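You operate a simulated robot arm through the tools that you are given. There is no shell and no other tool.

You run a simulated robot arm. Do the job below in one go: nothing can be reset, and whatever is moved stays where it is left.

## Task
Rinse the grey sieve, put it away and drain the trough.
Fine: dunk it in the trough till no grit is left; it goes in the green drawer, closed again; pull the plug, let the trough run dry and leave the plug up; green sieve, jug, tap and teal handle stay. Where these are worked on the way, their far stop is far enough and under half their travel is too little: green drawer.
Where things are to end (x, y in the base frame): grey sieve within 60 mm of [940, 600].

Only the result counts: the job must be done as asked and must still hold three seconds after the hand-in. Knocking over, shifting, dropping, spilling or breaking anything else fails it.

## Robot
A 7-joint arm with a two-finger parallel gripper, fixed in place. Base frame: the origin is at the foot of the arm, x ahead of it, y to its left, z up. Readings come in mm, rad, newtons and seconds.
With the tool pointing down near the work surface it reaches from about 420 to 900 mm from the base axis. Its first joint turns from -2.496 to 2.496 rad. Payload 3 kg.
The TCP is the grasp point between the finger pads, 30 mm short of the fingertips. In the tool frame z runs along the fingers and y along their closing line. The gripper opens to 94 mm. The fingers are 28 mm wide and 10 mm thick; the gripper's body (50 by 96 mm) begins 55 mm behind the TCP.
Orientation is told as [roll, pitch, yaw] about the base's x, y, z axes, in that order, counted from this pose: with the fingers straight down and closing along the base's y, the tool's x points along the base's -x, its y along +y and its z along -z.

## Interface
- The arm moves only by the tool nudge_tool. Its argument "increments" is a list that holds one entry, the list of rows, each a list of 7 numbers: the gripper command, from -1 (shut) to 1 (fully open), values between in proportion, then the shift along the tool's x, y, z in cm, then the turn, a rotation vector about the tool's x, y, z in rad. In form: [[[hand, tx, ty, tz, wx, wy, wz], ...]]. A call has 1 to 20 rows; each row shifts and turns the commanded pose from where the row before left it, along the tool's axes as they then stand. A row lasts 0.2 s, in which the tool goes at most 50 mm and 0.15 rad; a call with a longer step from one row to the next is refused whole, and so is a gripper value outside its range. A pose out of reach is approached as far as the arm can. The call stops where the force on the tool passes 40 N (or 10 N more than at its start, if that is more) or the arm is blocked; 0.2 s more then pass. The fingers move at their own pace (about 72 mm/s each) and stop on an object; they squeeze with about 28 N. The grip force told is the motor's: it shows also when the fingers shut on nothing. Time passes only in rows, and 0.2 s behind the last, so rows that do not move let the fingers close. The reply holds the time, the measured pose of the TCP, the force on the tool along the base axes, the opening and the grip force, in the units named above and with some noise, with the torque about the TCP (base axes, N m) and any sound that the robot's microphone picked up, and new pictures: "views" is both (left out), scene, wrist or none.
- Cameras (640 x 400 px; columns grow to the right, rows downward): "scene" is fixed at [399.7, -499.3, 1378.3]; the picture's right is [0.98, -0.21, 0.00], its down [-0.07, -0.34, -0.94] and it looks along [0.19, 0.92, -0.35] (base axes); focal length 309 px, centre (320, 200). "wrist" rides on the gripper at [76, 14, -102] in the tool frame; the picture's right is [-0.18, 0.98, 0.00], its down [-0.75, -0.14, -0.64] and it looks along [-0.63, -0.12, 0.77] (tool axes); focal length 243 px, centre (320, 200). There is no depth. A picture from a camera that has moved, and an enlarged one, comes with that camera's place and axes in the base frame and with its lens.
- close_up(camera, box): a new picture of the part [left, top, right, bottom] of that camera's present view, enlarged. The clock stands still meanwhile.
- sign_off(): hands the job in; it is judged then, once.

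Places have to be worked out from the pictures, the camera data and where the tool is seen. Open the gripper and draw the arm clear of the work before you hand the job in, unless the task says otherwise.

The tools are called after ">>>" by a JSON object that holds its "fn" and its "kwargs". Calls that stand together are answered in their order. nudge_tool: Moves the arm, as the interface text tells. Its arguments: {"type":"object","properties":{"increments":{"type":"array"},"views":{"type":"string","enum":["both","scene","wrist","none"]}},"required":["increments"]} The other tools are called the same way: close_up (camera, box) takes an enlarged picture of a part of a camera's view; sign_off () hands the job in.

At the start:

```text
time_s: 0.0
ee_pos: [422.3, 351.3, 1252.8]
ee_rot: [0.0, 0.0, -0.001]
ft_force: [-0.7, -0.2, 0.6]
wrist_torque: [0.0, 0.01, -0.02]
gripper_width: 93.9
grip_force: 0.1
```

scene: 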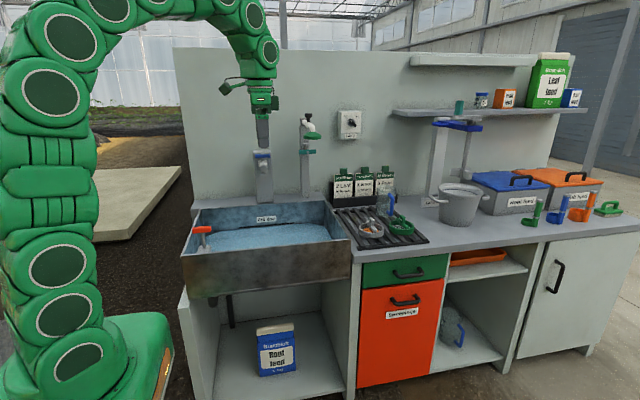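
wrist: 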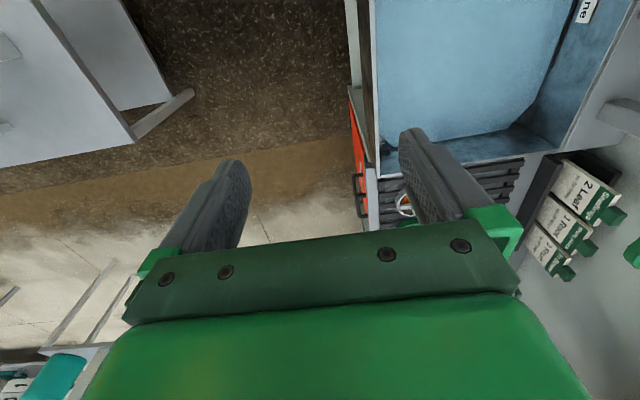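

I'll begin with enlarged views of the trough, the drainer with the sieves and the drawer, to work out where things are.

>>> {"fn": "close_up", "kwargs": {"camera": "scene", "box": [170, 180, 350, 292]}}

>>> {"fn": "close_up", "kwargs": {"camera": "scene", "box": [320, 180, 450, 261]}}

>>> {"fn": "close_up", "kwargs": {"camera": "scene", "box": [330, 230, 550, 367]}}

>>> {"fn": "close_up", "kwargs": {"camera": "scene", "box": [200, 80, 360, 180]}}

>>> {"fn": "close_up", "kwargs": {"camera": "scene", "box": [420, 100, 640, 237]}}

```text
3.56 times, centred on (260, 236) of scene
camera zoom: at [399.7, -499.3, 1378.3], right [0.98, -0.21, 0.0], down [-0.07, -0.34, -0.94], along [0.19, 0.92, -0.35], focal length 1099 px, centre (533, 72)
```

zoom: 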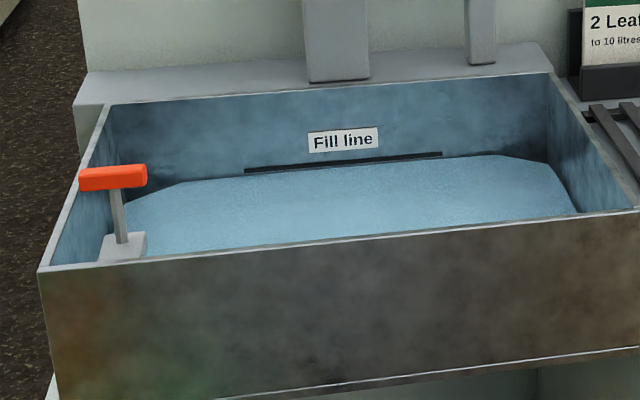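

```text
4.92 times, centred on (385, 220) of scene
camera zoom: at [399.7, -499.3, 1378.3], right [0.98, -0.21, 0.0], down [-0.07, -0.34, -0.94], along [0.19, 0.92, -0.35], focal length 1522 px, centre (0, 99)
```

zoom: 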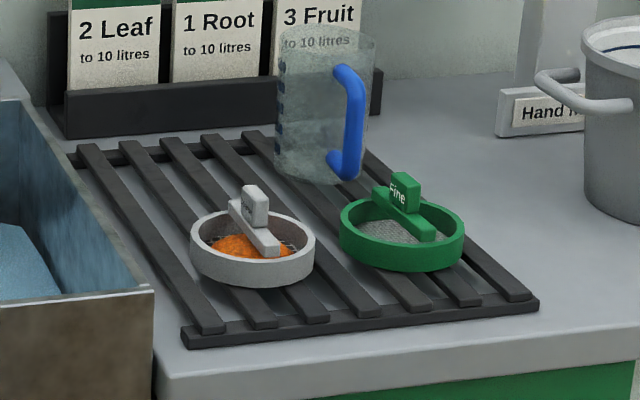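

```text
2.91 times, centred on (440, 298) of scene
camera zoom: at [399.7, -499.3, 1378.3], right [0.98, -0.21, 0.0], down [-0.07, -0.34, -0.94], along [0.19, 0.92, -0.35], focal length 899 px, centre (-29, -86)
```

zoom: 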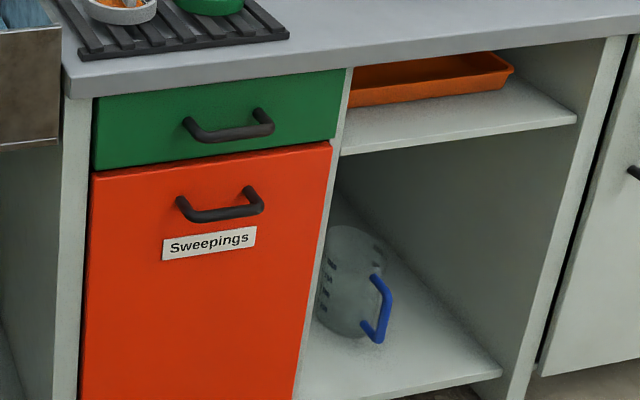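

```text
4.00 times, centred on (280, 130) of scene
camera zoom: at [399.7, -499.3, 1378.3], right [0.98, -0.21, 0.0], down [-0.07, -0.34, -0.94], along [0.19, 0.92, -0.35], focal length 1236 px, centre (480, 480)
```

zoom: 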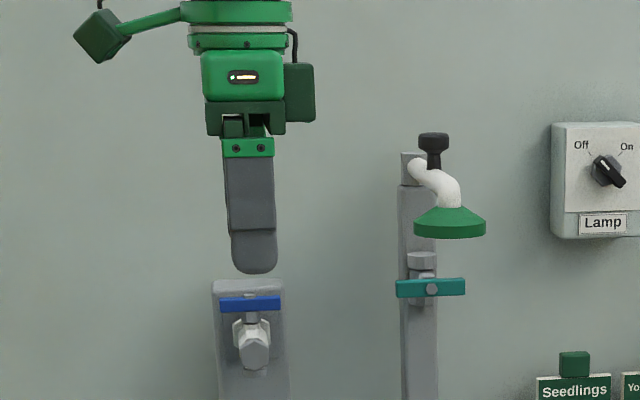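

```text
2.91 times, centred on (530, 168) of scene
camera zoom: at [399.7, -499.3, 1378.3], right [0.98, -0.21, 0.0], down [-0.07, -0.34, -0.94], along [0.19, 0.92, -0.35], focal length 899 px, centre (-291, 292)
```

zoom: 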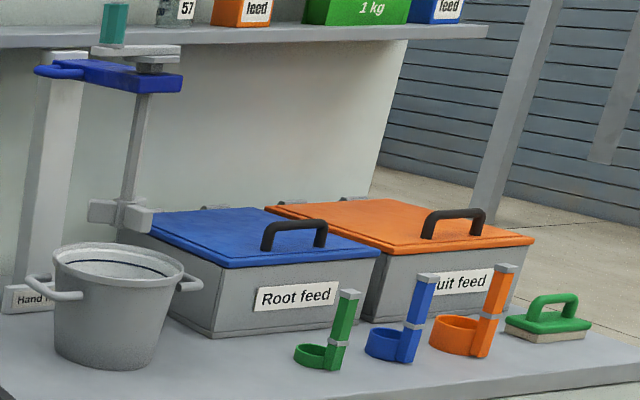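

The scene fits with the sieve at about (816, 511, 854), the counter top at z≈830, and the drawer handle at about (898, 340, 755). I'll move the wrist camera to where it looks at the drainer.

>>> {"fn": "nudge_tool", "kwargs": {"increments": [[[1, -3.6, -2.0, 1.0, 0, 0, 0], [1, -3.6, -2.0, 1.0, 0, 0, 0], [1, -3.6, -2.0, 1.0, 0, 0, 0], [1, -3.6, -2.0, 1.0, 0, 0, 0], [1, -3.6, -2.0, 1.0, 0, 0, 0], [1, 0, 0, 0, 0, 0, -0.15], [1, 0, 0, 0, 0, 0, -0.15], [1, 0, 0, 0, 0, 0, -0.15], [1, 0, 0, 0, 0, 0, -0.15], [1, 0, 0, 0, 0, 0, -0.15], [1, 0, 0, 0, 0, 0, -0.15], [1, 0, 0, 0, 0, 0, 0]]]}}

```text
time_s: 2.6
ee_pos: [603.6, 252.2, 1202.9]
ee_rot: [-0.001, 0.001, 0.903]
ft_force: [-0.6, 0.3, 0.1]
wrist_torque: [0.01, 0.01, -0.03]
gripper_width: 94.3
grip_force: 0.0
camera wrist: at [544.7, 200.3, 1304.8], right [-0.66, 0.75, 0.0], down [0.58, 0.5, 0.64], along [0.48, 0.42, -0.77], focal length 243 px, centre (320, 200)
```

scene: 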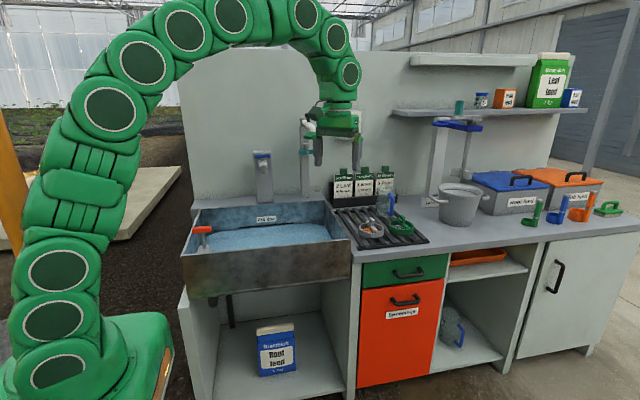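
wrist: 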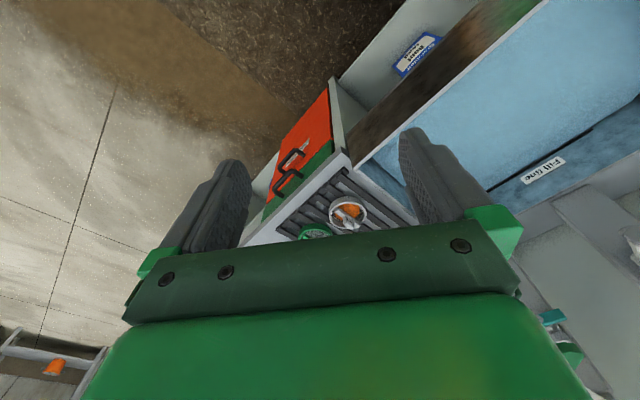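

The drainer shows between the fingers now; I'll enlarge it for triangulation.

>>> {"fn": "close_up", "kwargs": {"camera": "wrist", "box": [240, 130, 420, 242]}}

>>> {"fn": "close_up", "kwargs": {"camera": "wrist", "box": [320, 0, 640, 200]}}

```text
3.56 times, centred on (330, 186) of wrist
camera zoom: at [544.7, 200.3, 1304.8], right [-0.66, 0.75, 0.0], down [0.58, 0.5, 0.64], along [0.48, 0.42, -0.77], focal length 863 px, centre (284, 250)
```

zoom: 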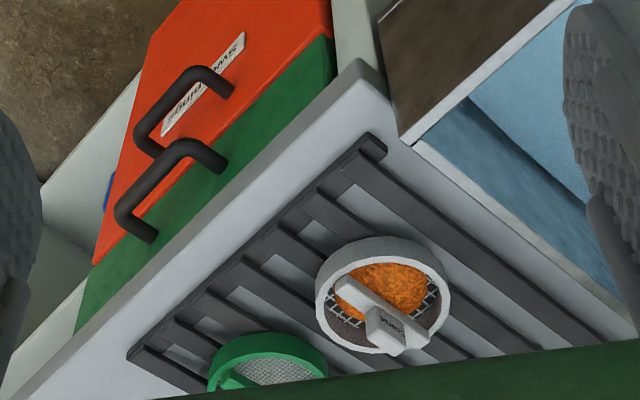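

```text
2.00 times, centred on (480, 100) of wrist
camera zoom: at [544.7, 200.3, 1304.8], right [-0.66, 0.75, 0.0], down [0.58, 0.5, 0.64], along [0.48, 0.42, -0.77], focal length 485 px, centre (0, 400)
```

zoom: 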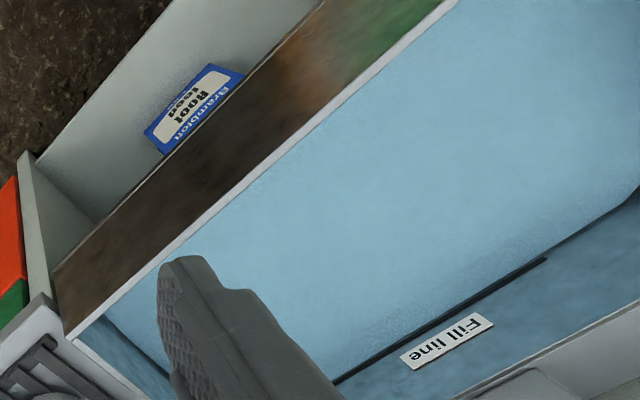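

Triangulating: trough rim z≈845 (x 140–718, y 458–890), sieve centre ≈(830, 545, 830), drawer handle bar ≈(930, 388, 715). I'll go nearer the sieve to see how its handle is oriented.

>>> {"fn": "nudge_tool", "kwargs": {"increments": [[[1, -2.8, -0.33, 3.0, 0, 0, 0], [1, -2.8, -0.33, 3.0, 0, 0, 0], [1, -2.8, -0.33, 3.0, 0, 0, 0], [1, -2.8, -0.33, 3.0, 0, 0, 0], [1, -2.8, -0.33, 3.0, 0, 0, 0], [1, 0, 0, 0, 0, 0, 0]]]}}

>>> {"fn": "close_up", "kwargs": {"camera": "wrist", "box": [260, 140, 420, 240]}}

>>> {"fn": "close_up", "kwargs": {"camera": "scene", "box": [350, 200, 420, 244]}}

```text
time_s: 4.0
ee_pos: [703.3, 350.6, 1052.1]
ee_rot: [0.001, 0.0, 0.901]
ft_force: [-0.5, 0.5, -0.8]
wrist_torque: [0.01, 0.01, 0.0]
gripper_width: 94.0
grip_force: 0.1
camera wrist: at [644.3, 300.0, 1154.8], right [-0.66, 0.76, 0.0], down [0.58, 0.5, 0.64], along [0.48, 0.42, -0.77], focal length 243 px, centre (320, 200)
```

scene: 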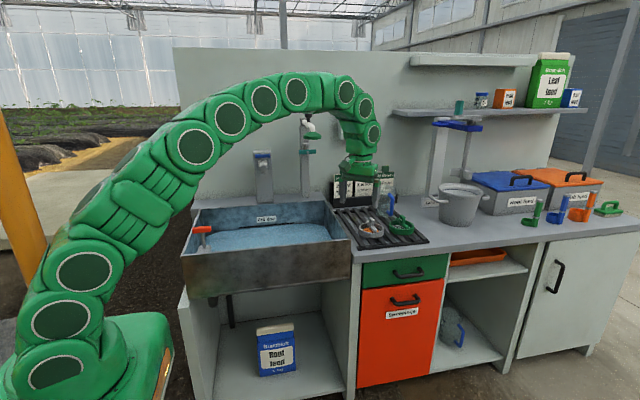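
wrist: 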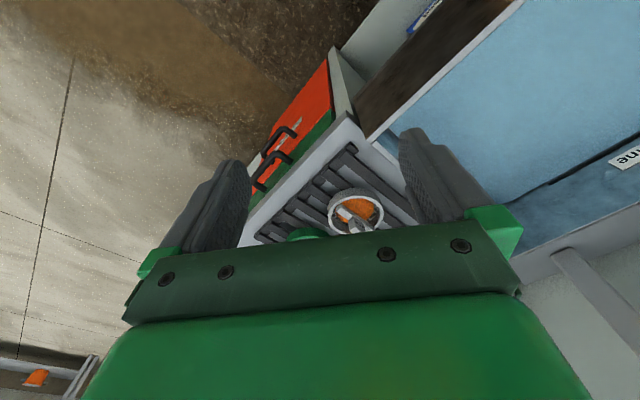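

```text
4.00 times, centred on (340, 190) of wrist
camera zoom: at [644.3, 300.0, 1154.8], right [-0.66, 0.76, 0.0], down [0.58, 0.5, 0.64], along [0.48, 0.42, -0.77], focal length 970 px, centre (240, 240)
```

zoom: 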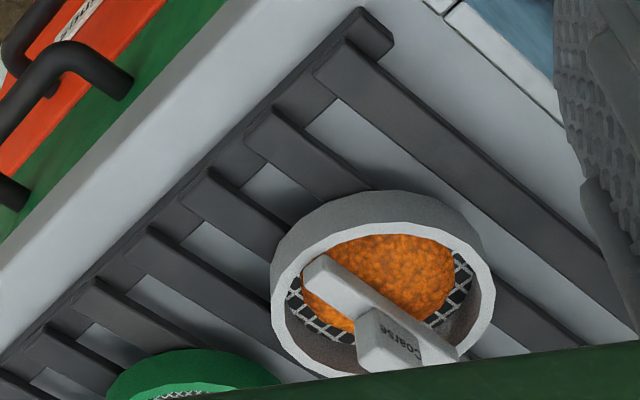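

```text
9.09 times, centred on (385, 222) of scene
camera zoom: at [399.7, -499.3, 1378.3], right [0.98, -0.21, 0.0], down [-0.07, -0.34, -0.94], along [0.19, 0.92, -0.35], focal length 2810 px, centre (-271, 0)
```

zoom: 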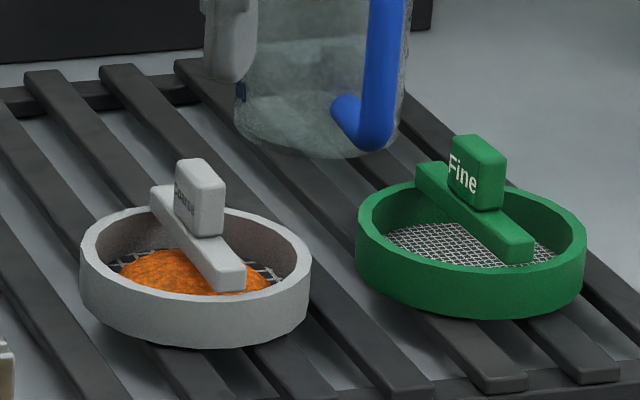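

The grey sieve is the "Coarse" one, with an upright block on a cross bar running along y. I'll open the green drawer first, so I draw back from the bench and turn the tool toward a horizontal approach.

>>> {"fn": "nudge_tool", "kwargs": {"increments": [[[1, 2.99, -2.27, 2.5, 0, 0, 0], [1, 2.99, -2.27, 2.5, 0, 0, 0], [1, 2.99, -2.27, 2.5, 0, 0, 0], [1, 2.99, -2.27, 2.5, 0, 0, 0], [1, 0, 0, 0, 0, 0, 0.142], [1, 0, 0, 0, 0, 0, 0.142], [1, 0, 0, 0, 0, 0, 0.142], [1, 0, 0, 0, 0, 0, 0.142], [1, 0, 0, 0, 0, 0, 0.142], [1, 0, 0, 0, 0, 0, 0.142], [1, 0, 0, 0, 0, 0, 0.142], [1, 0, 0, 0, 0, 0, 0.142], [1, 0, 0, 0, 0, 0, 0.142], [1, 0, 0, 0, 0, 0, 0.142], [1, 0, 0, 0, -0.15, 0, 0], [1, 0, 0, 0, -0.15, 0, 0], [1, 0, 0, 0, -0.15, 0, 0], [1, 0, 0, 0, -0.15, 0, 0], [1, 0, 0, 0, 0, 0, 0]]]}}

```text
time_s: 8.0
ee_pos: [698.9, 201.0, 952.8]
ee_rot: [0.6, 0.001, -0.519]
ft_force: [-0.3, -0.4, 0.9]
wrist_torque: [0.01, 0.0, 0.01]
gripper_width: 94.0
grip_force: 0.1
camera wrist: at [610.5, 198.3, 1044.8], right [0.56, 0.61, 0.56], down [0.42, -0.79, 0.45], along [0.71, -0.02, -0.7], focal length 243 px, centre (320, 200)
```

scene: 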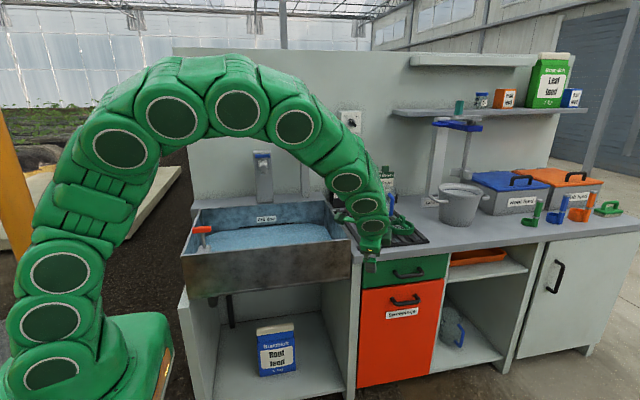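
wrist: 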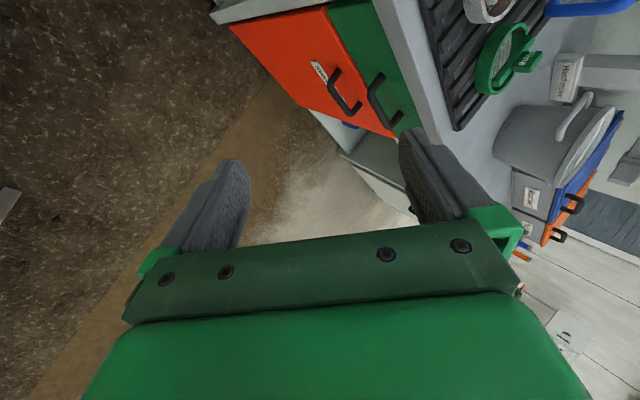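

The rotation works as reckoned. I finish rolling to point the fingers level, then look at the handle.

>>> {"fn": "nudge_tool", "kwargs": {"increments": [[[1, 0, 0, 0, -0.139, 0, 0], [1, 0, 0, 0, -0.139, 0, 0], [1, 0, 0, 0, -0.139, 0, 0], [1, 0, 0, 0, -0.139, 0, 0], [1, 0, 0, 0, -0.139, 0, 0], [1, 0, 0, 0, -0.139, 0, 0], [1, 0, 0, 0, -0.139, 0, 0], [1, 0, 0, 0, 0, 0, 0]]]}}

>>> {"fn": "close_up", "kwargs": {"camera": "wrist", "box": [240, 0, 560, 200]}}

```text
time_s: 9.8
ee_pos: [700.1, 199.2, 952.8]
ee_rot: [1.575, 0.003, -0.52]
ft_force: [0.3, -0.4, 0.8]
wrist_torque: [0.02, 0.0, 0.02]
gripper_width: 94.1
grip_force: 0.0
camera wrist: at [582.6, 148.9, 966.5], right [0.16, -0.09, 0.98], down [0.33, -0.93, -0.14], along [0.93, 0.35, -0.12], focal length 243 px, centre (320, 200)
```

scene: 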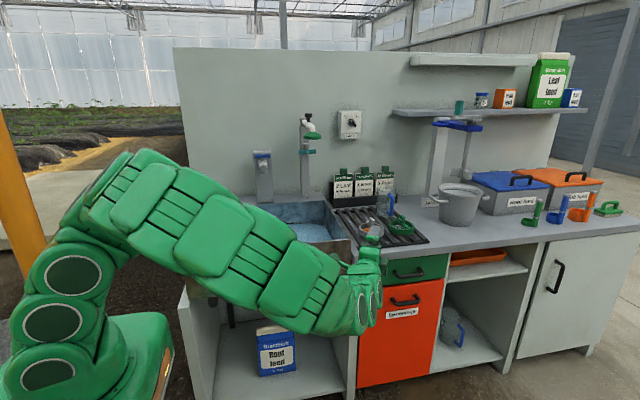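
wrist: 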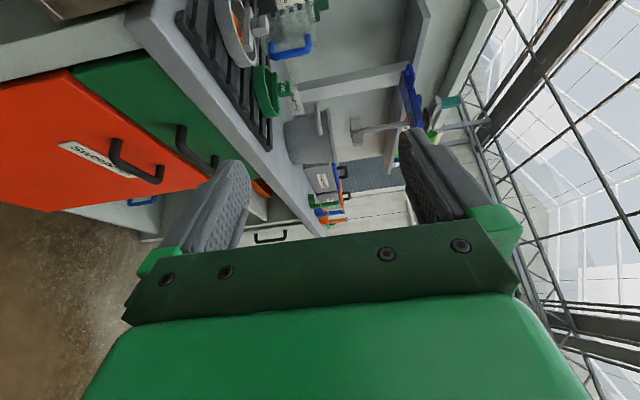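

```text
2.00 times, centred on (400, 100) of wrist
camera zoom: at [582.6, 148.9, 966.5], right [0.16, -0.09, 0.98], down [0.33, -0.93, -0.14], along [0.93, 0.35, -0.12], focal length 485 px, centre (160, 400)
```

zoom: 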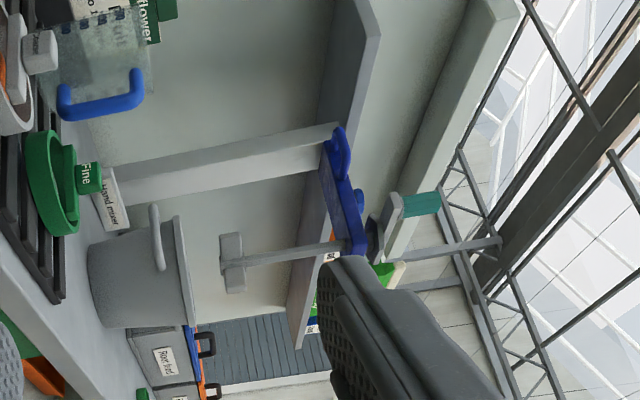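

The arm is in front of the bench with fingers level. I zoom on the handle in this view.

>>> {"fn": "close_up", "kwargs": {"camera": "wrist", "box": [80, 80, 260, 192]}}

```text
3.56 times, centred on (170, 136) of wrist
camera zoom: at [582.6, 148.9, 966.5], right [0.16, -0.09, 0.98], down [0.33, -0.93, -0.14], along [0.93, 0.35, -0.12], focal length 863 px, centre (853, 428)
```

zoom: 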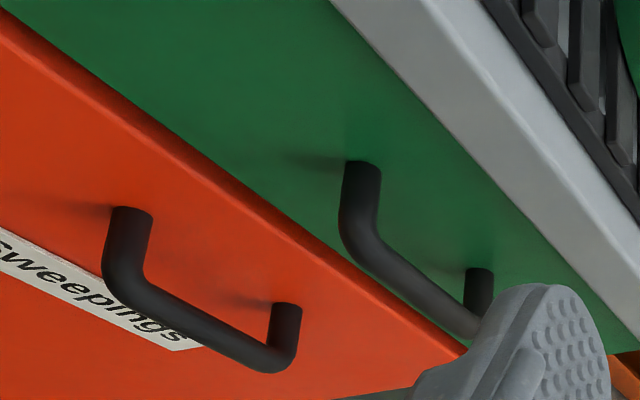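

Handle bar is around x 867–981, y≈380, z≈722, with the drawer front at y≈413. I move to about 130 mm short of it.

>>> {"fn": "nudge_tool", "kwargs": {"increments": [[[1, -1.54, -3.3, 1.77, 0, 0, 0], [1, -1.54, -3.3, 1.77, 0, 0, 0], [1, -1.54, -3.3, 1.77, 0, 0, 0], [1, -1.54, -3.3, 1.77, 0, 0, 0], [1, -1.54, -3.3, 1.77, 0, 0, 0], [1, -1.54, -3.3, 1.77, 0, 0, 0], [1, -1.54, -3.3, 1.77, 0, 0, 0], [1, 0, 0, 0, 0, 0, 0]]]}}

>>> {"fn": "close_up", "kwargs": {"camera": "wrist", "box": [200, 60, 420, 197]}}

>>> {"fn": "close_up", "kwargs": {"camera": "scene", "box": [330, 220, 480, 314]}}

```text
time_s: 11.6
ee_pos: [854.1, 255.4, 722.3]
ee_rot: [1.571, -0.002, -0.522]
ft_force: [-0.1, 0.1, 0.0]
wrist_torque: [-0.01, 0.0, -0.01]
gripper_width: 94.1
grip_force: 0.0
camera wrist: at [737.5, 203.5, 735.8], right [0.16, -0.09, 0.98], down [0.33, -0.93, -0.14], along [0.93, 0.35, -0.12], focal length 243 px, centre (320, 200)
```

scene: 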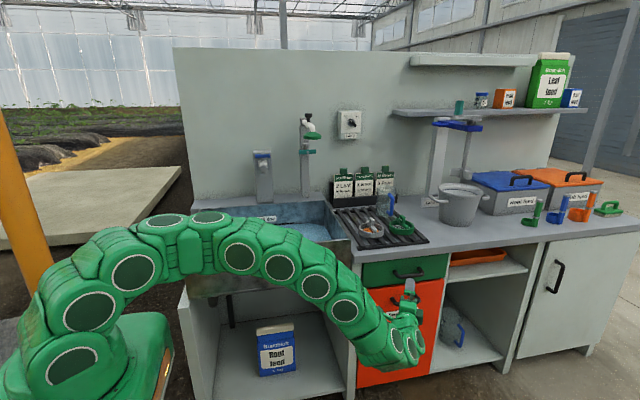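
wrist: 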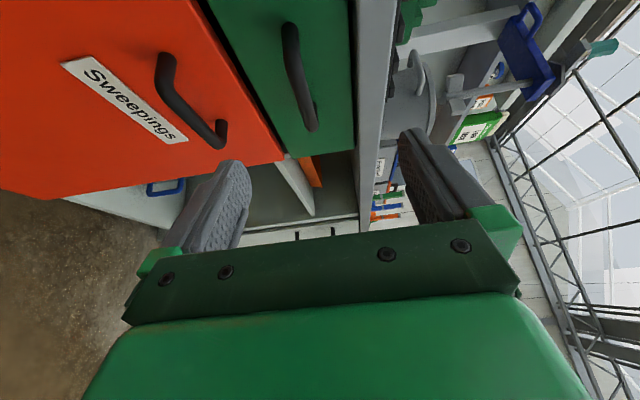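

```text
2.91 times, centred on (310, 128) of wrist
camera zoom: at [737.5, 203.5, 735.8], right [0.16, -0.09, 0.98], down [0.33, -0.93, -0.14], along [0.93, 0.35, -0.12], focal length 706 px, centre (349, 408)
```

zoom: 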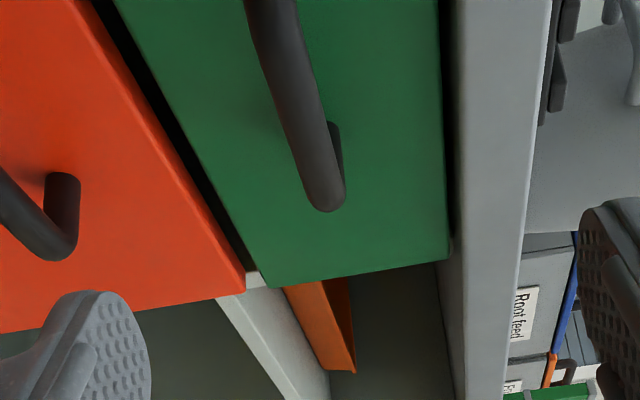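

```text
4.26 times, centred on (405, 267) of scene
camera zoom: at [399.7, -499.3, 1378.3], right [0.98, -0.21, 0.0], down [-0.07, -0.34, -0.94], along [0.19, 0.92, -0.35], focal length 1315 px, centre (-42, -85)
```

zoom: 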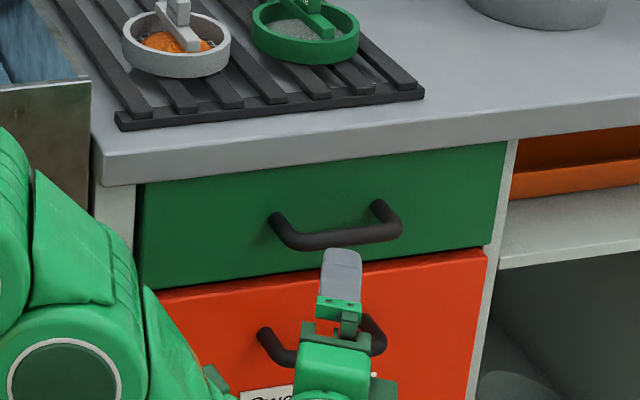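

Re-triangulating: bar at y≈390, z≈705, centre x≈925. I lower 17 mm and advance along the fingers to put the bar between the pads.

>>> {"fn": "nudge_tool", "kwargs": {"increments": [[[1, 0, -1.7, 0, 0, 0, 0], [1, 0.05, 0, 3.0, 0, 0, 0], [1, 0.05, 0, 3.0, 0, 0, 0], [1, 0.05, 0, 3.0, 0, 0, 0], [1, 0.05, 0, 2.0, 0, 0, 0], [1, 0, 0, 1.0, 0, 0, 0], [1, 0, 0, 0.6, 0, 0, 0], [1, 0, 0, 0, 0, 0, 0]]]}}

>>> {"fn": "close_up", "kwargs": {"camera": "wrist", "box": [160, 60, 480, 260]}}

>>> {"fn": "close_up", "kwargs": {"camera": "scene", "box": [350, 230, 470, 305]}}

```text
time_s: 13.4
ee_pos: [915.0, 365.4, 704.1]
ee_rot: [1.573, -0.001, -0.52]
ft_force: [0.1, 0.1, -0.4]
wrist_torque: [-0.04, 0.02, 0.01]
gripper_width: 94.0
grip_force: 0.0
camera wrist: at [798.7, 314.0, 718.2], right [0.16, -0.09, 0.98], down [0.33, -0.93, -0.14], along [0.93, 0.35, -0.12], focal length 243 px, centre (320, 200)
```

scene: 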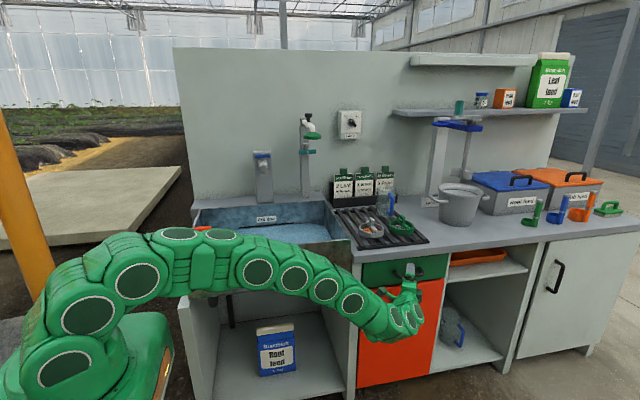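
wrist: 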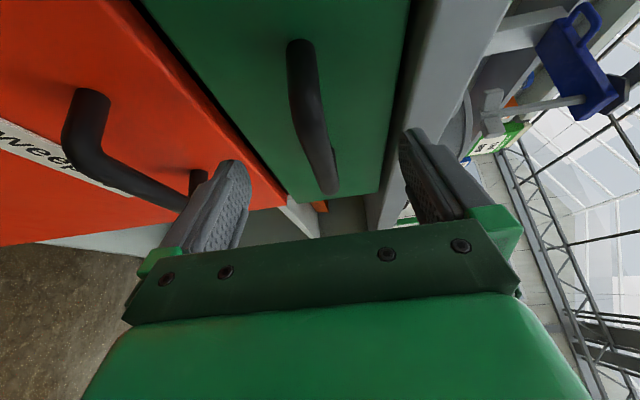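

```text
2.00 times, centred on (320, 160) of wrist
camera zoom: at [798.7, 314.0, 718.2], right [0.16, -0.09, 0.98], down [0.33, -0.93, -0.14], along [0.93, 0.35, -0.12], focal length 485 px, centre (320, 280)
```

zoom: 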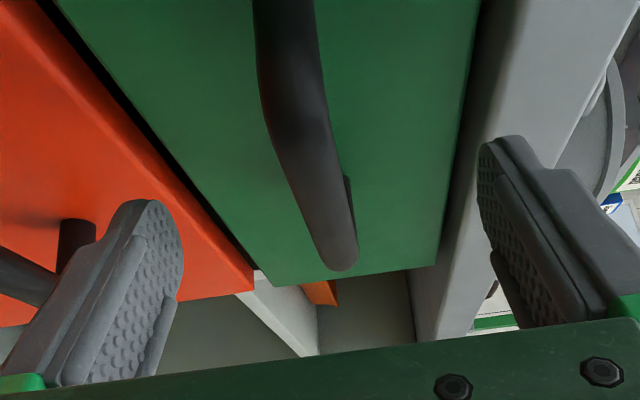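

```text
5.33 times, centred on (410, 268) of scene
camera zoom: at [399.7, -499.3, 1378.3], right [0.98, -0.21, 0.0], down [-0.07, -0.34, -0.94], along [0.19, 0.92, -0.35], focal length 1648 px, centre (-160, -160)
```

zoom: 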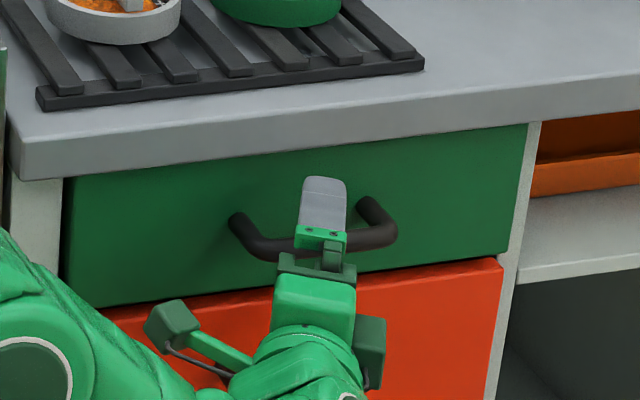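

The bar is at y≈390, z≈703, just at the fingertips. I advance 17 mm more and close.

>>> {"fn": "nudge_tool", "kwargs": {"increments": [[[1, 0, 0, 0.9, 0, 0, 0], [1, 0, 0, 0.8, 0, 0, 0], [1, 0, 0, 0, 0, 0, 0], [-1, 0, 0, 0, 0, 0, 0], [-1, 0, 0, 0, 0, 0, 0], [-1, 0, 0, 0, 0, 0, 0], [-1, 0, 0, 0, 0, 0, 0], [-1, 0, 0, 0, 0, 0, 0]]]}}

```text
time_s: 15.2
ee_pos: [925.3, 378.8, 705.1]
ee_rot: [1.57, 0.0, -0.522]
ft_force: [-3.4, -7.7, -3.7]
wrist_torque: [-0.04, 0.02, 0.16]
gripper_width: 15.6
grip_force: 44.9
camera wrist: at [807.4, 328.1, 718.5], right [0.16, -0.09, 0.98], down [0.33, -0.93, -0.14], along [0.93, 0.35, -0.12], focal length 243 px, centre (320, 200)
```

scene: 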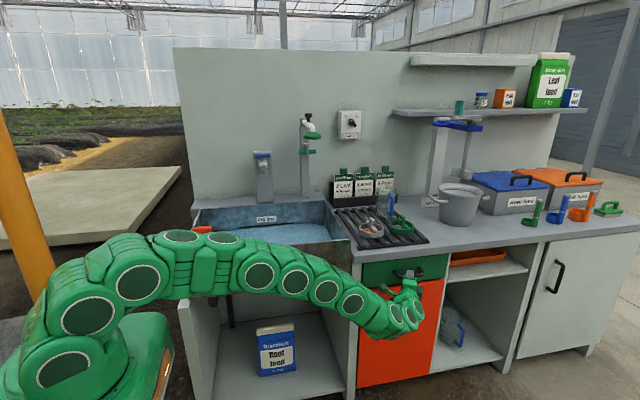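
wrist: 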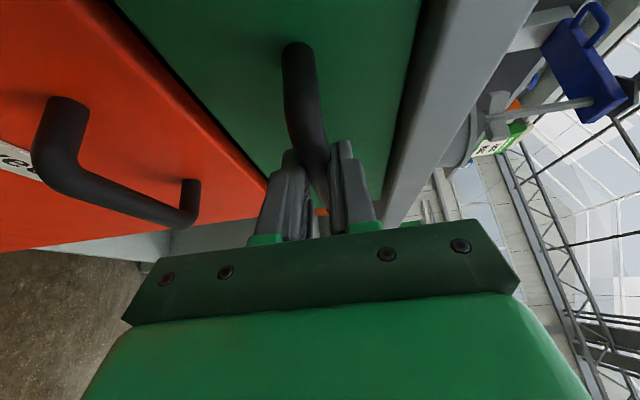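

The bar is gripped (15.6 mm). I pull straight along -y, 20 mm per row.

>>> {"fn": "nudge_tool", "kwargs": {"increments": [[[-1, -0.5, 0, -0.87, 0, 0, 0], [-1, -0.995, 0, -1.735, 0, 0, 0], [-1, -0.995, 0, -1.735, 0, 0, 0], [-1, -0.995, 0, -1.735, 0, 0, 0], [-1, -0.995, 0, -1.735, 0, 0, 0], [-1, -0.995, 0, -1.735, 0, 0, 0], [-1, -0.995, 0, -1.735, 0, 0, 0], [-1, -0.995, 0, -1.735, 0, 0, 0], [-1, 0, 0, 0, 0, 0, 0]]]}}

```text
time_s: 17.2
ee_pos: [923.9, 228.5, 704.7]
ee_rot: [1.571, 0.0, -0.522]
ft_force: [32.3, -0.9, -12.9]
wrist_torque: [-0.21, -0.02, -0.72]
gripper_width: 15.6
grip_force: 44.5
camera wrist: at [807.1, 177.2, 718.6], right [0.16, -0.09, 0.98], down [0.33, -0.93, -0.14], along [0.93, 0.35, -0.12], focal length 243 px, centre (320, 200)
```

scene: 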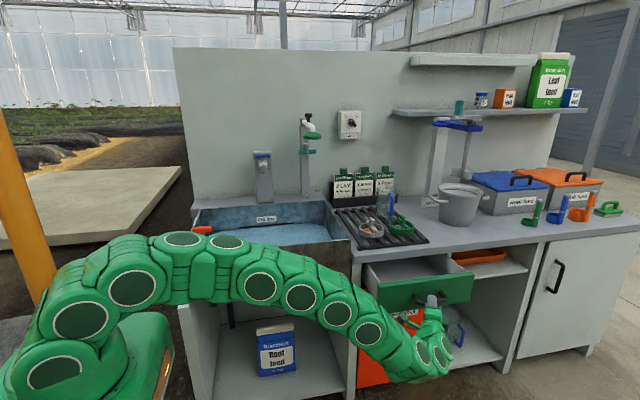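
wrist: 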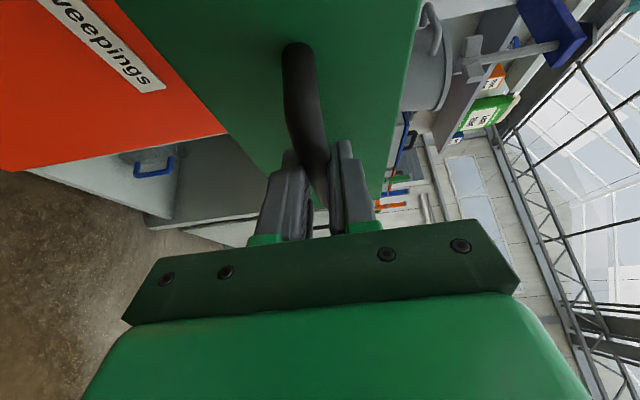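

The drawer slides, 150 mm so far, but a sideways force of 32 N has built up; I ease the command a little in +x and go on pulling.

>>> {"fn": "nudge_tool", "kwargs": {"increments": [[[-1, -0.35, 0, 0.2, 0, 0, 0], [-1, -0.6, 0, -0.8, 0, 0, 0], [-1, -0.5, 0, -0.87, 0, 0, 0], [-1, -0.5, 0, -0.87, 0, 0, 0], [-1, 0, 0, 0, 0, 0, 0]]], "views": "none"}}

```text
time_s: 18.4
ee_pos: [928.2, 199.5, 705.1]
ee_rot: [1.57, 0.0, -0.52]
ft_force: [-33.5, -0.5, -2.2]
wrist_torque: [-0.01, -0.03, 0.73]
gripper_width: 15.8
grip_force: 45.4
```

The side force flipped sign; I trim back 2 mm in x and continue pulling.

>>> {"fn": "nudge_tool", "kwargs": {"increments": [[[-1, 0.17, 0, -0.1, 0, 0, 0], [-1, -0.5, 0, -0.87, 0, 0, 0], [-1, -0.5, 0, -0.87, 0, 0, 0], [-1, -0.5, 0, -0.87, 0, 0, 0], [-1, -0.5, 0, -0.87, 0, 0, 0], [-1, -0.5, 0, -0.87, 0, 0, 0], [-1, 0, 0, 0, 0, 0, 0]]]}}

```text
time_s: 20.0
ee_pos: [929.0, 147.6, 704.5]
ee_rot: [1.572, 0.002, -0.523]
ft_force: [22.8, 0.2, -11.1]
wrist_torque: [-0.17, 0.2, -0.29]
gripper_width: 15.5
grip_force: 45.0
camera wrist: at [810.9, 97.6, 718.4], right [0.16, -0.09, 0.98], down [0.33, -0.93, -0.14], along [0.93, 0.35, -0.12], focal length 243 px, centre (320, 200)
```

scene: 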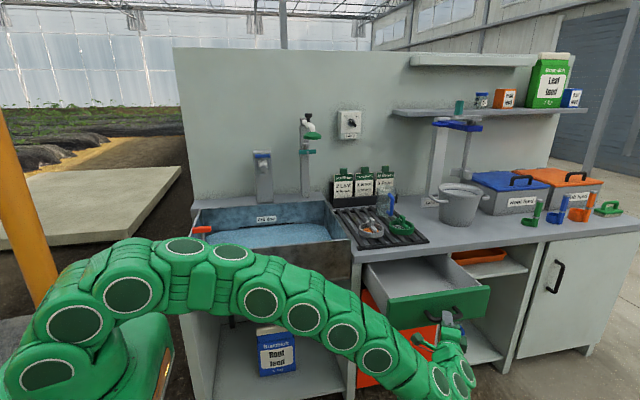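
wrist: 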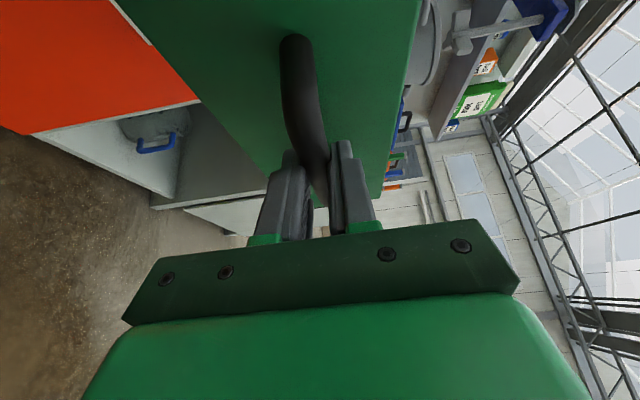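

231 mm out with no end stop felt yet. I pull on further.

>>> {"fn": "nudge_tool", "kwargs": {"increments": [[[-1, -0.5, 0, -0.87, 0, 0, 0], [-1, -0.5, 0, -0.87, 0, 0, 0], [-1, -0.5, 0, -0.87, 0, 0, 0], [-1, -0.5, 0, -0.87, 0, 0, 0], [-1, -0.5, 0, -0.87, 0, 0, 0], [-1, -0.5, 0, -0.87, 0, 0, 0], [-1, 0, 0, 0, 0, 0, 0]]]}}

```text
time_s: 21.6
ee_pos: [926.3, 93.5, 705.9]
ee_rot: [1.573, 0.0, -0.513]
ft_force: [-10.5, 31.8, -1.5]
wrist_torque: [-0.23, 0.16, 0.81]
gripper_width: 15.5
grip_force: 44.9
camera wrist: at [809.3, 40.8, 718.4], right [0.16, -0.09, 0.98], down [0.34, -0.93, -0.14], along [0.93, 0.36, -0.12], focal length 243 px, centre (320, 200)
```

scene: 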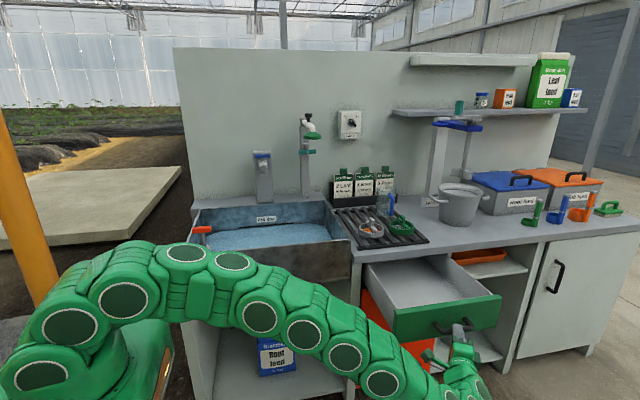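
wrist: 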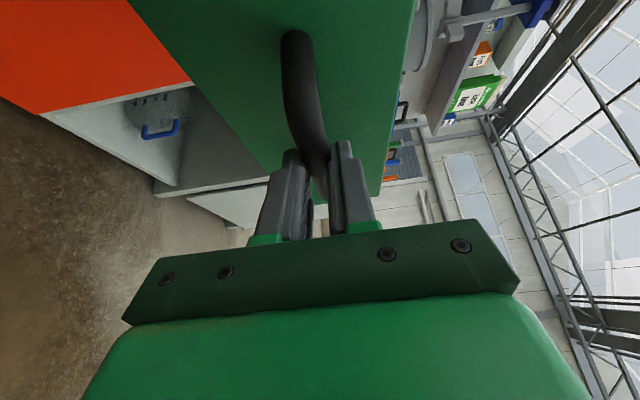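

The drawer hit its end stop after about 285 mm of travel (far stop), so the sieve must be laid at about (940, 315). I let go, back off along the fingers and rise.

>>> {"fn": "nudge_tool", "kwargs": {"increments": [[[1, 0, 0, 0, 0, 0, 0], [1, 0, 0, 0, 0, 0, 0], [1, 0, 0, 0, 0, 0, 0], [1, 0, 0, -2, 0, 0, 0], [1, 0, 0, -4, 0, 0, 0], [1, 0, 0, -4, 0, 0, 0], [1, 0, 0, -3, 0, 0, 0], [1, 0, 4, 0, 0, 0, 0], [1, 0, 5, 0, 0, 0, 0], [1, 0, 5, 0, 0, 0, 0], [1, 0, 5, 0, 0, 0, 0], [1, 0, 5, 0, 0, 0, 0], [1, 0, 5, 0, 0, 0, 0], [1, 0, 3, 0, 0, 0, 0], [1, 0, 0, 0, 0, 0, 0]]]}}

```text
time_s: 24.8
ee_pos: [861.8, -25.0, 1024.4]
ee_rot: [1.571, 0.001, -0.519]
ft_force: [-0.1, 0.5, 0.4]
wrist_torque: [0.03, 0.03, -0.01]
gripper_width: 93.9
grip_force: 0.0
camera wrist: at [745.3, -76.3, 1038.4], right [0.16, -0.09, 0.98], down [0.33, -0.93, -0.14], along [0.93, 0.35, -0.12], focal length 243 px, centre (320, 200)
```

scene: 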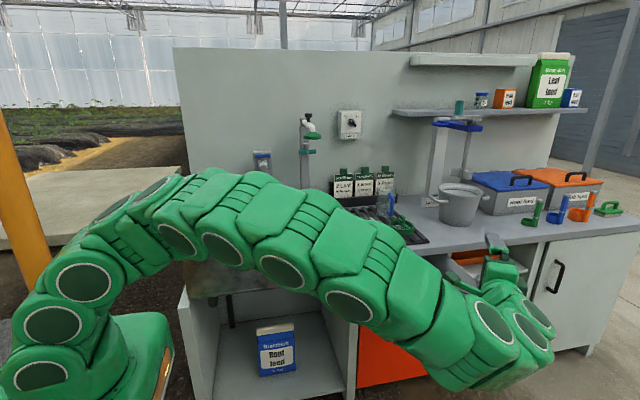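
wrist: 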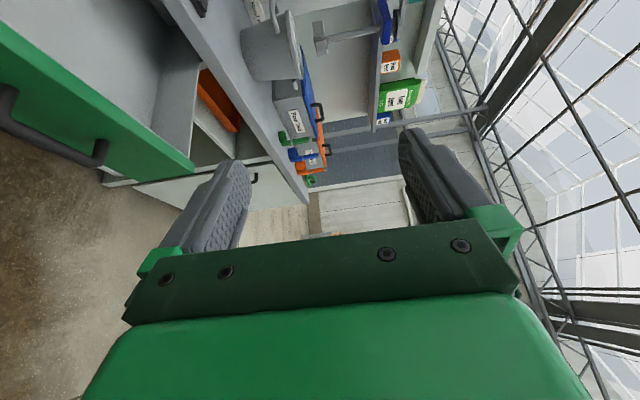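

I swing back above the drainer side while turning the tool downwards again (roll 0, yaw 0).

>>> {"fn": "nudge_tool", "kwargs": {"increments": [[[1, 4.1, 1.5, 1.1, 0, 0, 0], [1, 4.1, 1.5, 1.1, 0, 0, 0], [1, 4.1, 1.5, 1.1, 0, 0, 0], [1, 4.1, 1.5, 1.1, 0, 0, 0], [1, 4.1, 1.5, 1.1, 0, 0, 0], [1, 0, 0, 0, 0.1428, 0, 0], [1, 0, 0, 0, 0.1428, 0, 0], [1, 0, 0, 0, 0.1428, 0, 0], [1, 0, 0, 0, 0.1428, 0, 0], [1, 0, 0, 0, 0.1428, 0, 0], [1, 0, 0, 0, 0.1428, 0, 0], [1, 0, 0, 0, 0.1428, 0, 0], [1, 0, 0, 0, 0.1428, 0, 0], [1, 0, 0, 0, 0.1428, 0, 0], [1, 0, 0, 0, 0.1428, 0, 0], [1, 0, 0, 0, 0.1428, 0, 0], [1, 0, 0, 0, 0, 0, -0.13], [1, 0, 0, 0, 0, 0, -0.13], [1, 0, 0, 0, 0, 0, -0.13], [1, 0, 0, 0, 0, 0, -0.13]]], "views": "none"}}

```text
time_s: 29.0
ee_pos: [712.5, 124.9, 1099.1]
ee_rot: [0.001, 0.0, 0.0]
ft_force: [-0.4, 0.6, 0.5]
wrist_torque: [-0.01, 0.01, 0.01]
gripper_width: 93.7
grip_force: 0.0
```

Now I tilt the fingers 0.6 rad outward (toward +x) and move over to a point short of the sieve.

>>> {"fn": "nudge_tool", "kwargs": {"increments": [[[1, 0, 0, 0, 0, -0.15, 0], [1, 0, 0, 0, 0, -0.15, 0], [1, 0, 0, 0, 0, -0.15, 0], [1, 0, 0, 0, 0, -0.15, 0], [1, -0.043, 4.15, 0.866, 0, 0, 0], [1, -0.043, 4.15, 0.866, 0, 0, 0], [1, -0.043, 4.15, 0.866, 0, 0, 0], [1, -0.043, 4.15, 0.866, 0, 0, 0], [1, -0.043, 4.15, 0.866, 0, 0, 0], [1, -0.043, 4.15, 0.866, 0, 0, 0], [1, -0.043, 4.15, 0.866, 0, 0, 0], [1, -0.043, 4.15, 0.866, 0, 0, 0], [1, -0.043, 4.15, 0.866, 0, 0, 0], [1, -0.043, 4.15, 0.866, 0, 0, 0], [1, 0, 0, 0, 0, 0, 0]]]}}

>>> {"fn": "close_up", "kwargs": {"camera": "wrist", "box": [240, 100, 400, 200]}}

>>> {"fn": "close_up", "kwargs": {"camera": "scene", "box": [340, 160, 450, 229]}}

```text
time_s: 32.2
ee_pos: [762.4, 541.9, 1030.3]
ee_rot: [0.001, -0.599, -0.002]
ft_force: [-1.4, -0.1, 0.4]
wrist_torque: [-0.03, -0.03, 0.01]
gripper_width: 94.1
grip_force: 0.1
camera wrist: at [642.4, 555.9, 1071.8], right [0.15, 0.98, 0.1], down [0.26, -0.14, 0.96], along [0.95, -0.12, -0.28], focal length 243 px, centre (320, 200)
```

scene: 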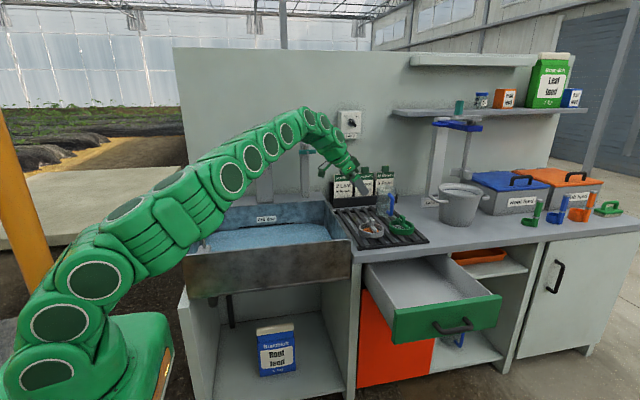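
wrist: 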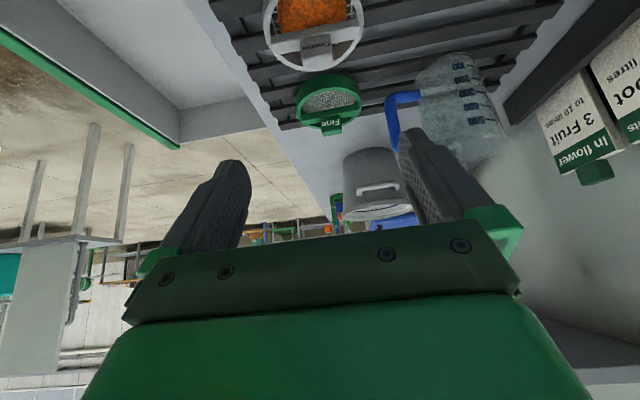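

```text
4.00 times, centred on (320, 150) of wrist
camera zoom: at [642.4, 555.9, 1071.8], right [0.15, 0.98, 0.1], down [0.26, -0.14, 0.96], along [0.95, -0.12, -0.28], focal length 970 px, centre (320, 400)
```

zoom: 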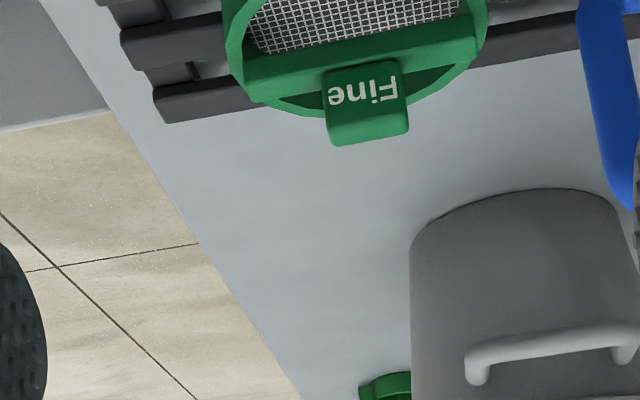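

```text
5.80 times, centred on (395, 194) of scene
camera zoom: at [399.7, -499.3, 1378.3], right [0.98, -0.21, 0.0], down [-0.07, -0.34, -0.94], along [0.19, 0.92, -0.35], focal length 1792 px, centre (-115, 232)
```

zoom: 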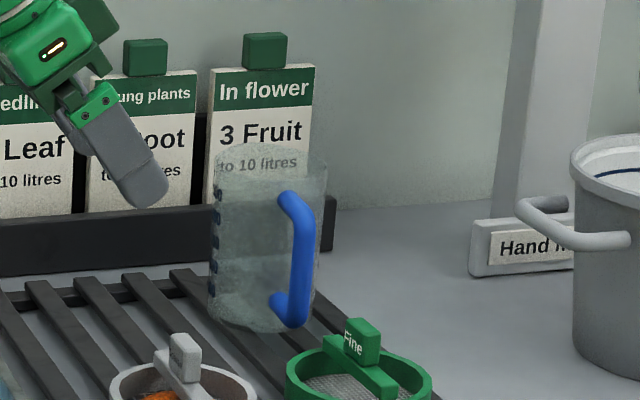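

The pose is reached. I zoom in on the grey sieve at the top of the wrist view.

>>> {"fn": "close_up", "kwargs": {"camera": "wrist", "box": [240, 0, 400, 100]}}

>>> {"fn": "close_up", "kwargs": {"camera": "scene", "box": [350, 205, 400, 236]}}

```text
4.00 times, centred on (320, 50) of wrist
camera zoom: at [642.4, 555.9, 1071.8], right [0.15, 0.98, 0.1], down [0.26, -0.14, 0.96], along [0.95, -0.12, -0.28], focal length 970 px, centre (320, 800)
```

zoom: 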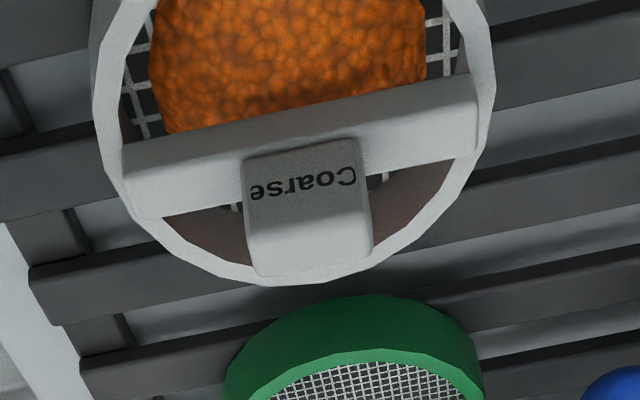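

```text
12.80 times, centred on (375, 220) of scene
camera zoom: at [399.7, -499.3, 1378.3], right [0.98, -0.21, 0.0], down [-0.07, -0.34, -0.94], along [0.19, 0.92, -0.35], focal length 3956 px, centre (-384, -62)
```

zoom: 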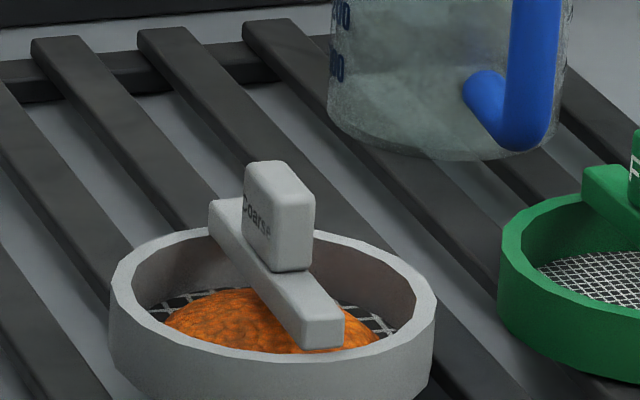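

Knob top is at about (830, 544, 883), 29 mm long along y, bar top z≈855. I approach along the fingers to 25 mm short of the grasp and check.

>>> {"fn": "nudge_tool", "kwargs": {"increments": [[[1, 2.93, 0.26, 0, 0, 0, 0], [1, 0, 0, 4.0, 0, 0, 0], [1, 0, 0, 4.0, 0, 0, 0], [1, 0, 0, 3.0, 0, 0, 0], [1, 0, 0, 1.4, 0, 0, 0], [1, 0, 0, 0, 0, 0, 0]]]}}

>>> {"fn": "close_up", "kwargs": {"camera": "wrist", "box": [200, 60, 440, 210]}}

>>> {"fn": "close_up", "kwargs": {"camera": "scene", "box": [340, 190, 420, 240]}}

```text
time_s: 33.6
ee_pos: [809.9, 544.4, 911.3]
ee_rot: [0.002, -0.601, 0.001]
ft_force: [0.1, 0.6, -0.8]
wrist_torque: [0.03, -0.02, 0.0]
gripper_width: 93.7
grip_force: 0.0
camera wrist: at [689.6, 557.7, 952.8], right [0.15, 0.98, 0.1], down [0.26, -0.14, 0.96], along [0.95, -0.12, -0.28], focal length 243 px, centre (320, 200)
```

scene: 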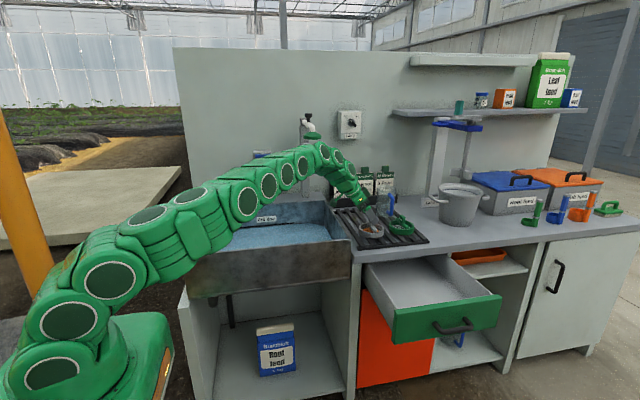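
wrist: 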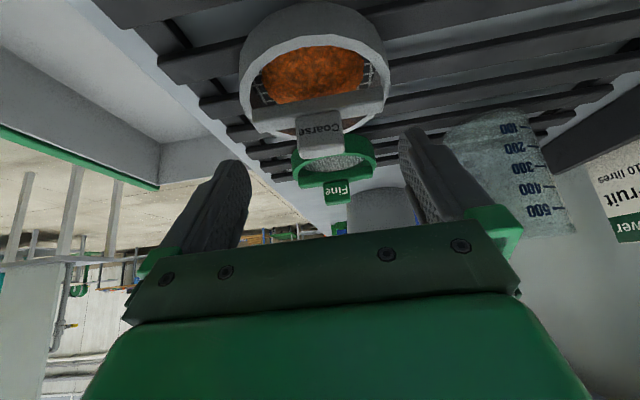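

```text
2.67 times, centred on (320, 135) of wrist
camera zoom: at [689.6, 557.7, 952.8], right [0.15, 0.98, 0.1], down [0.26, -0.14, 0.96], along [0.95, -0.12, -0.28], focal length 647 px, centre (320, 373)
```

zoom: 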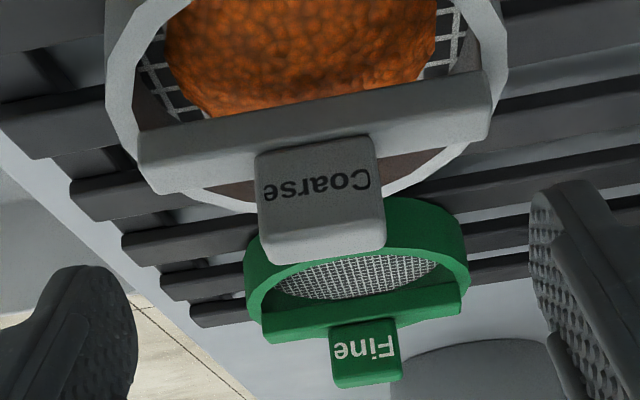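

```text
8.00 times, centred on (380, 215) of scene
camera zoom: at [399.7, -499.3, 1378.3], right [0.98, -0.21, 0.0], down [-0.07, -0.34, -0.94], along [0.19, 0.92, -0.35], focal length 2473 px, centre (-160, 80)
```

zoom: 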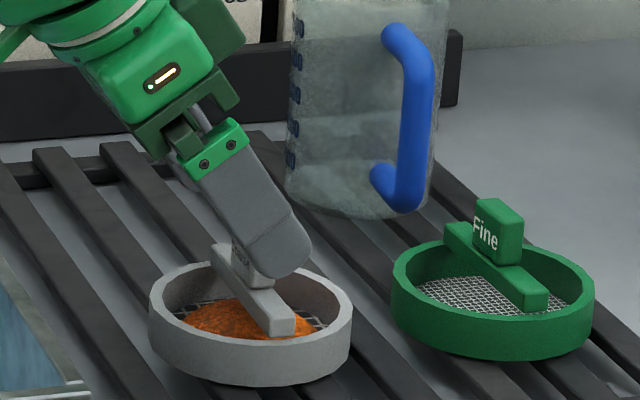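

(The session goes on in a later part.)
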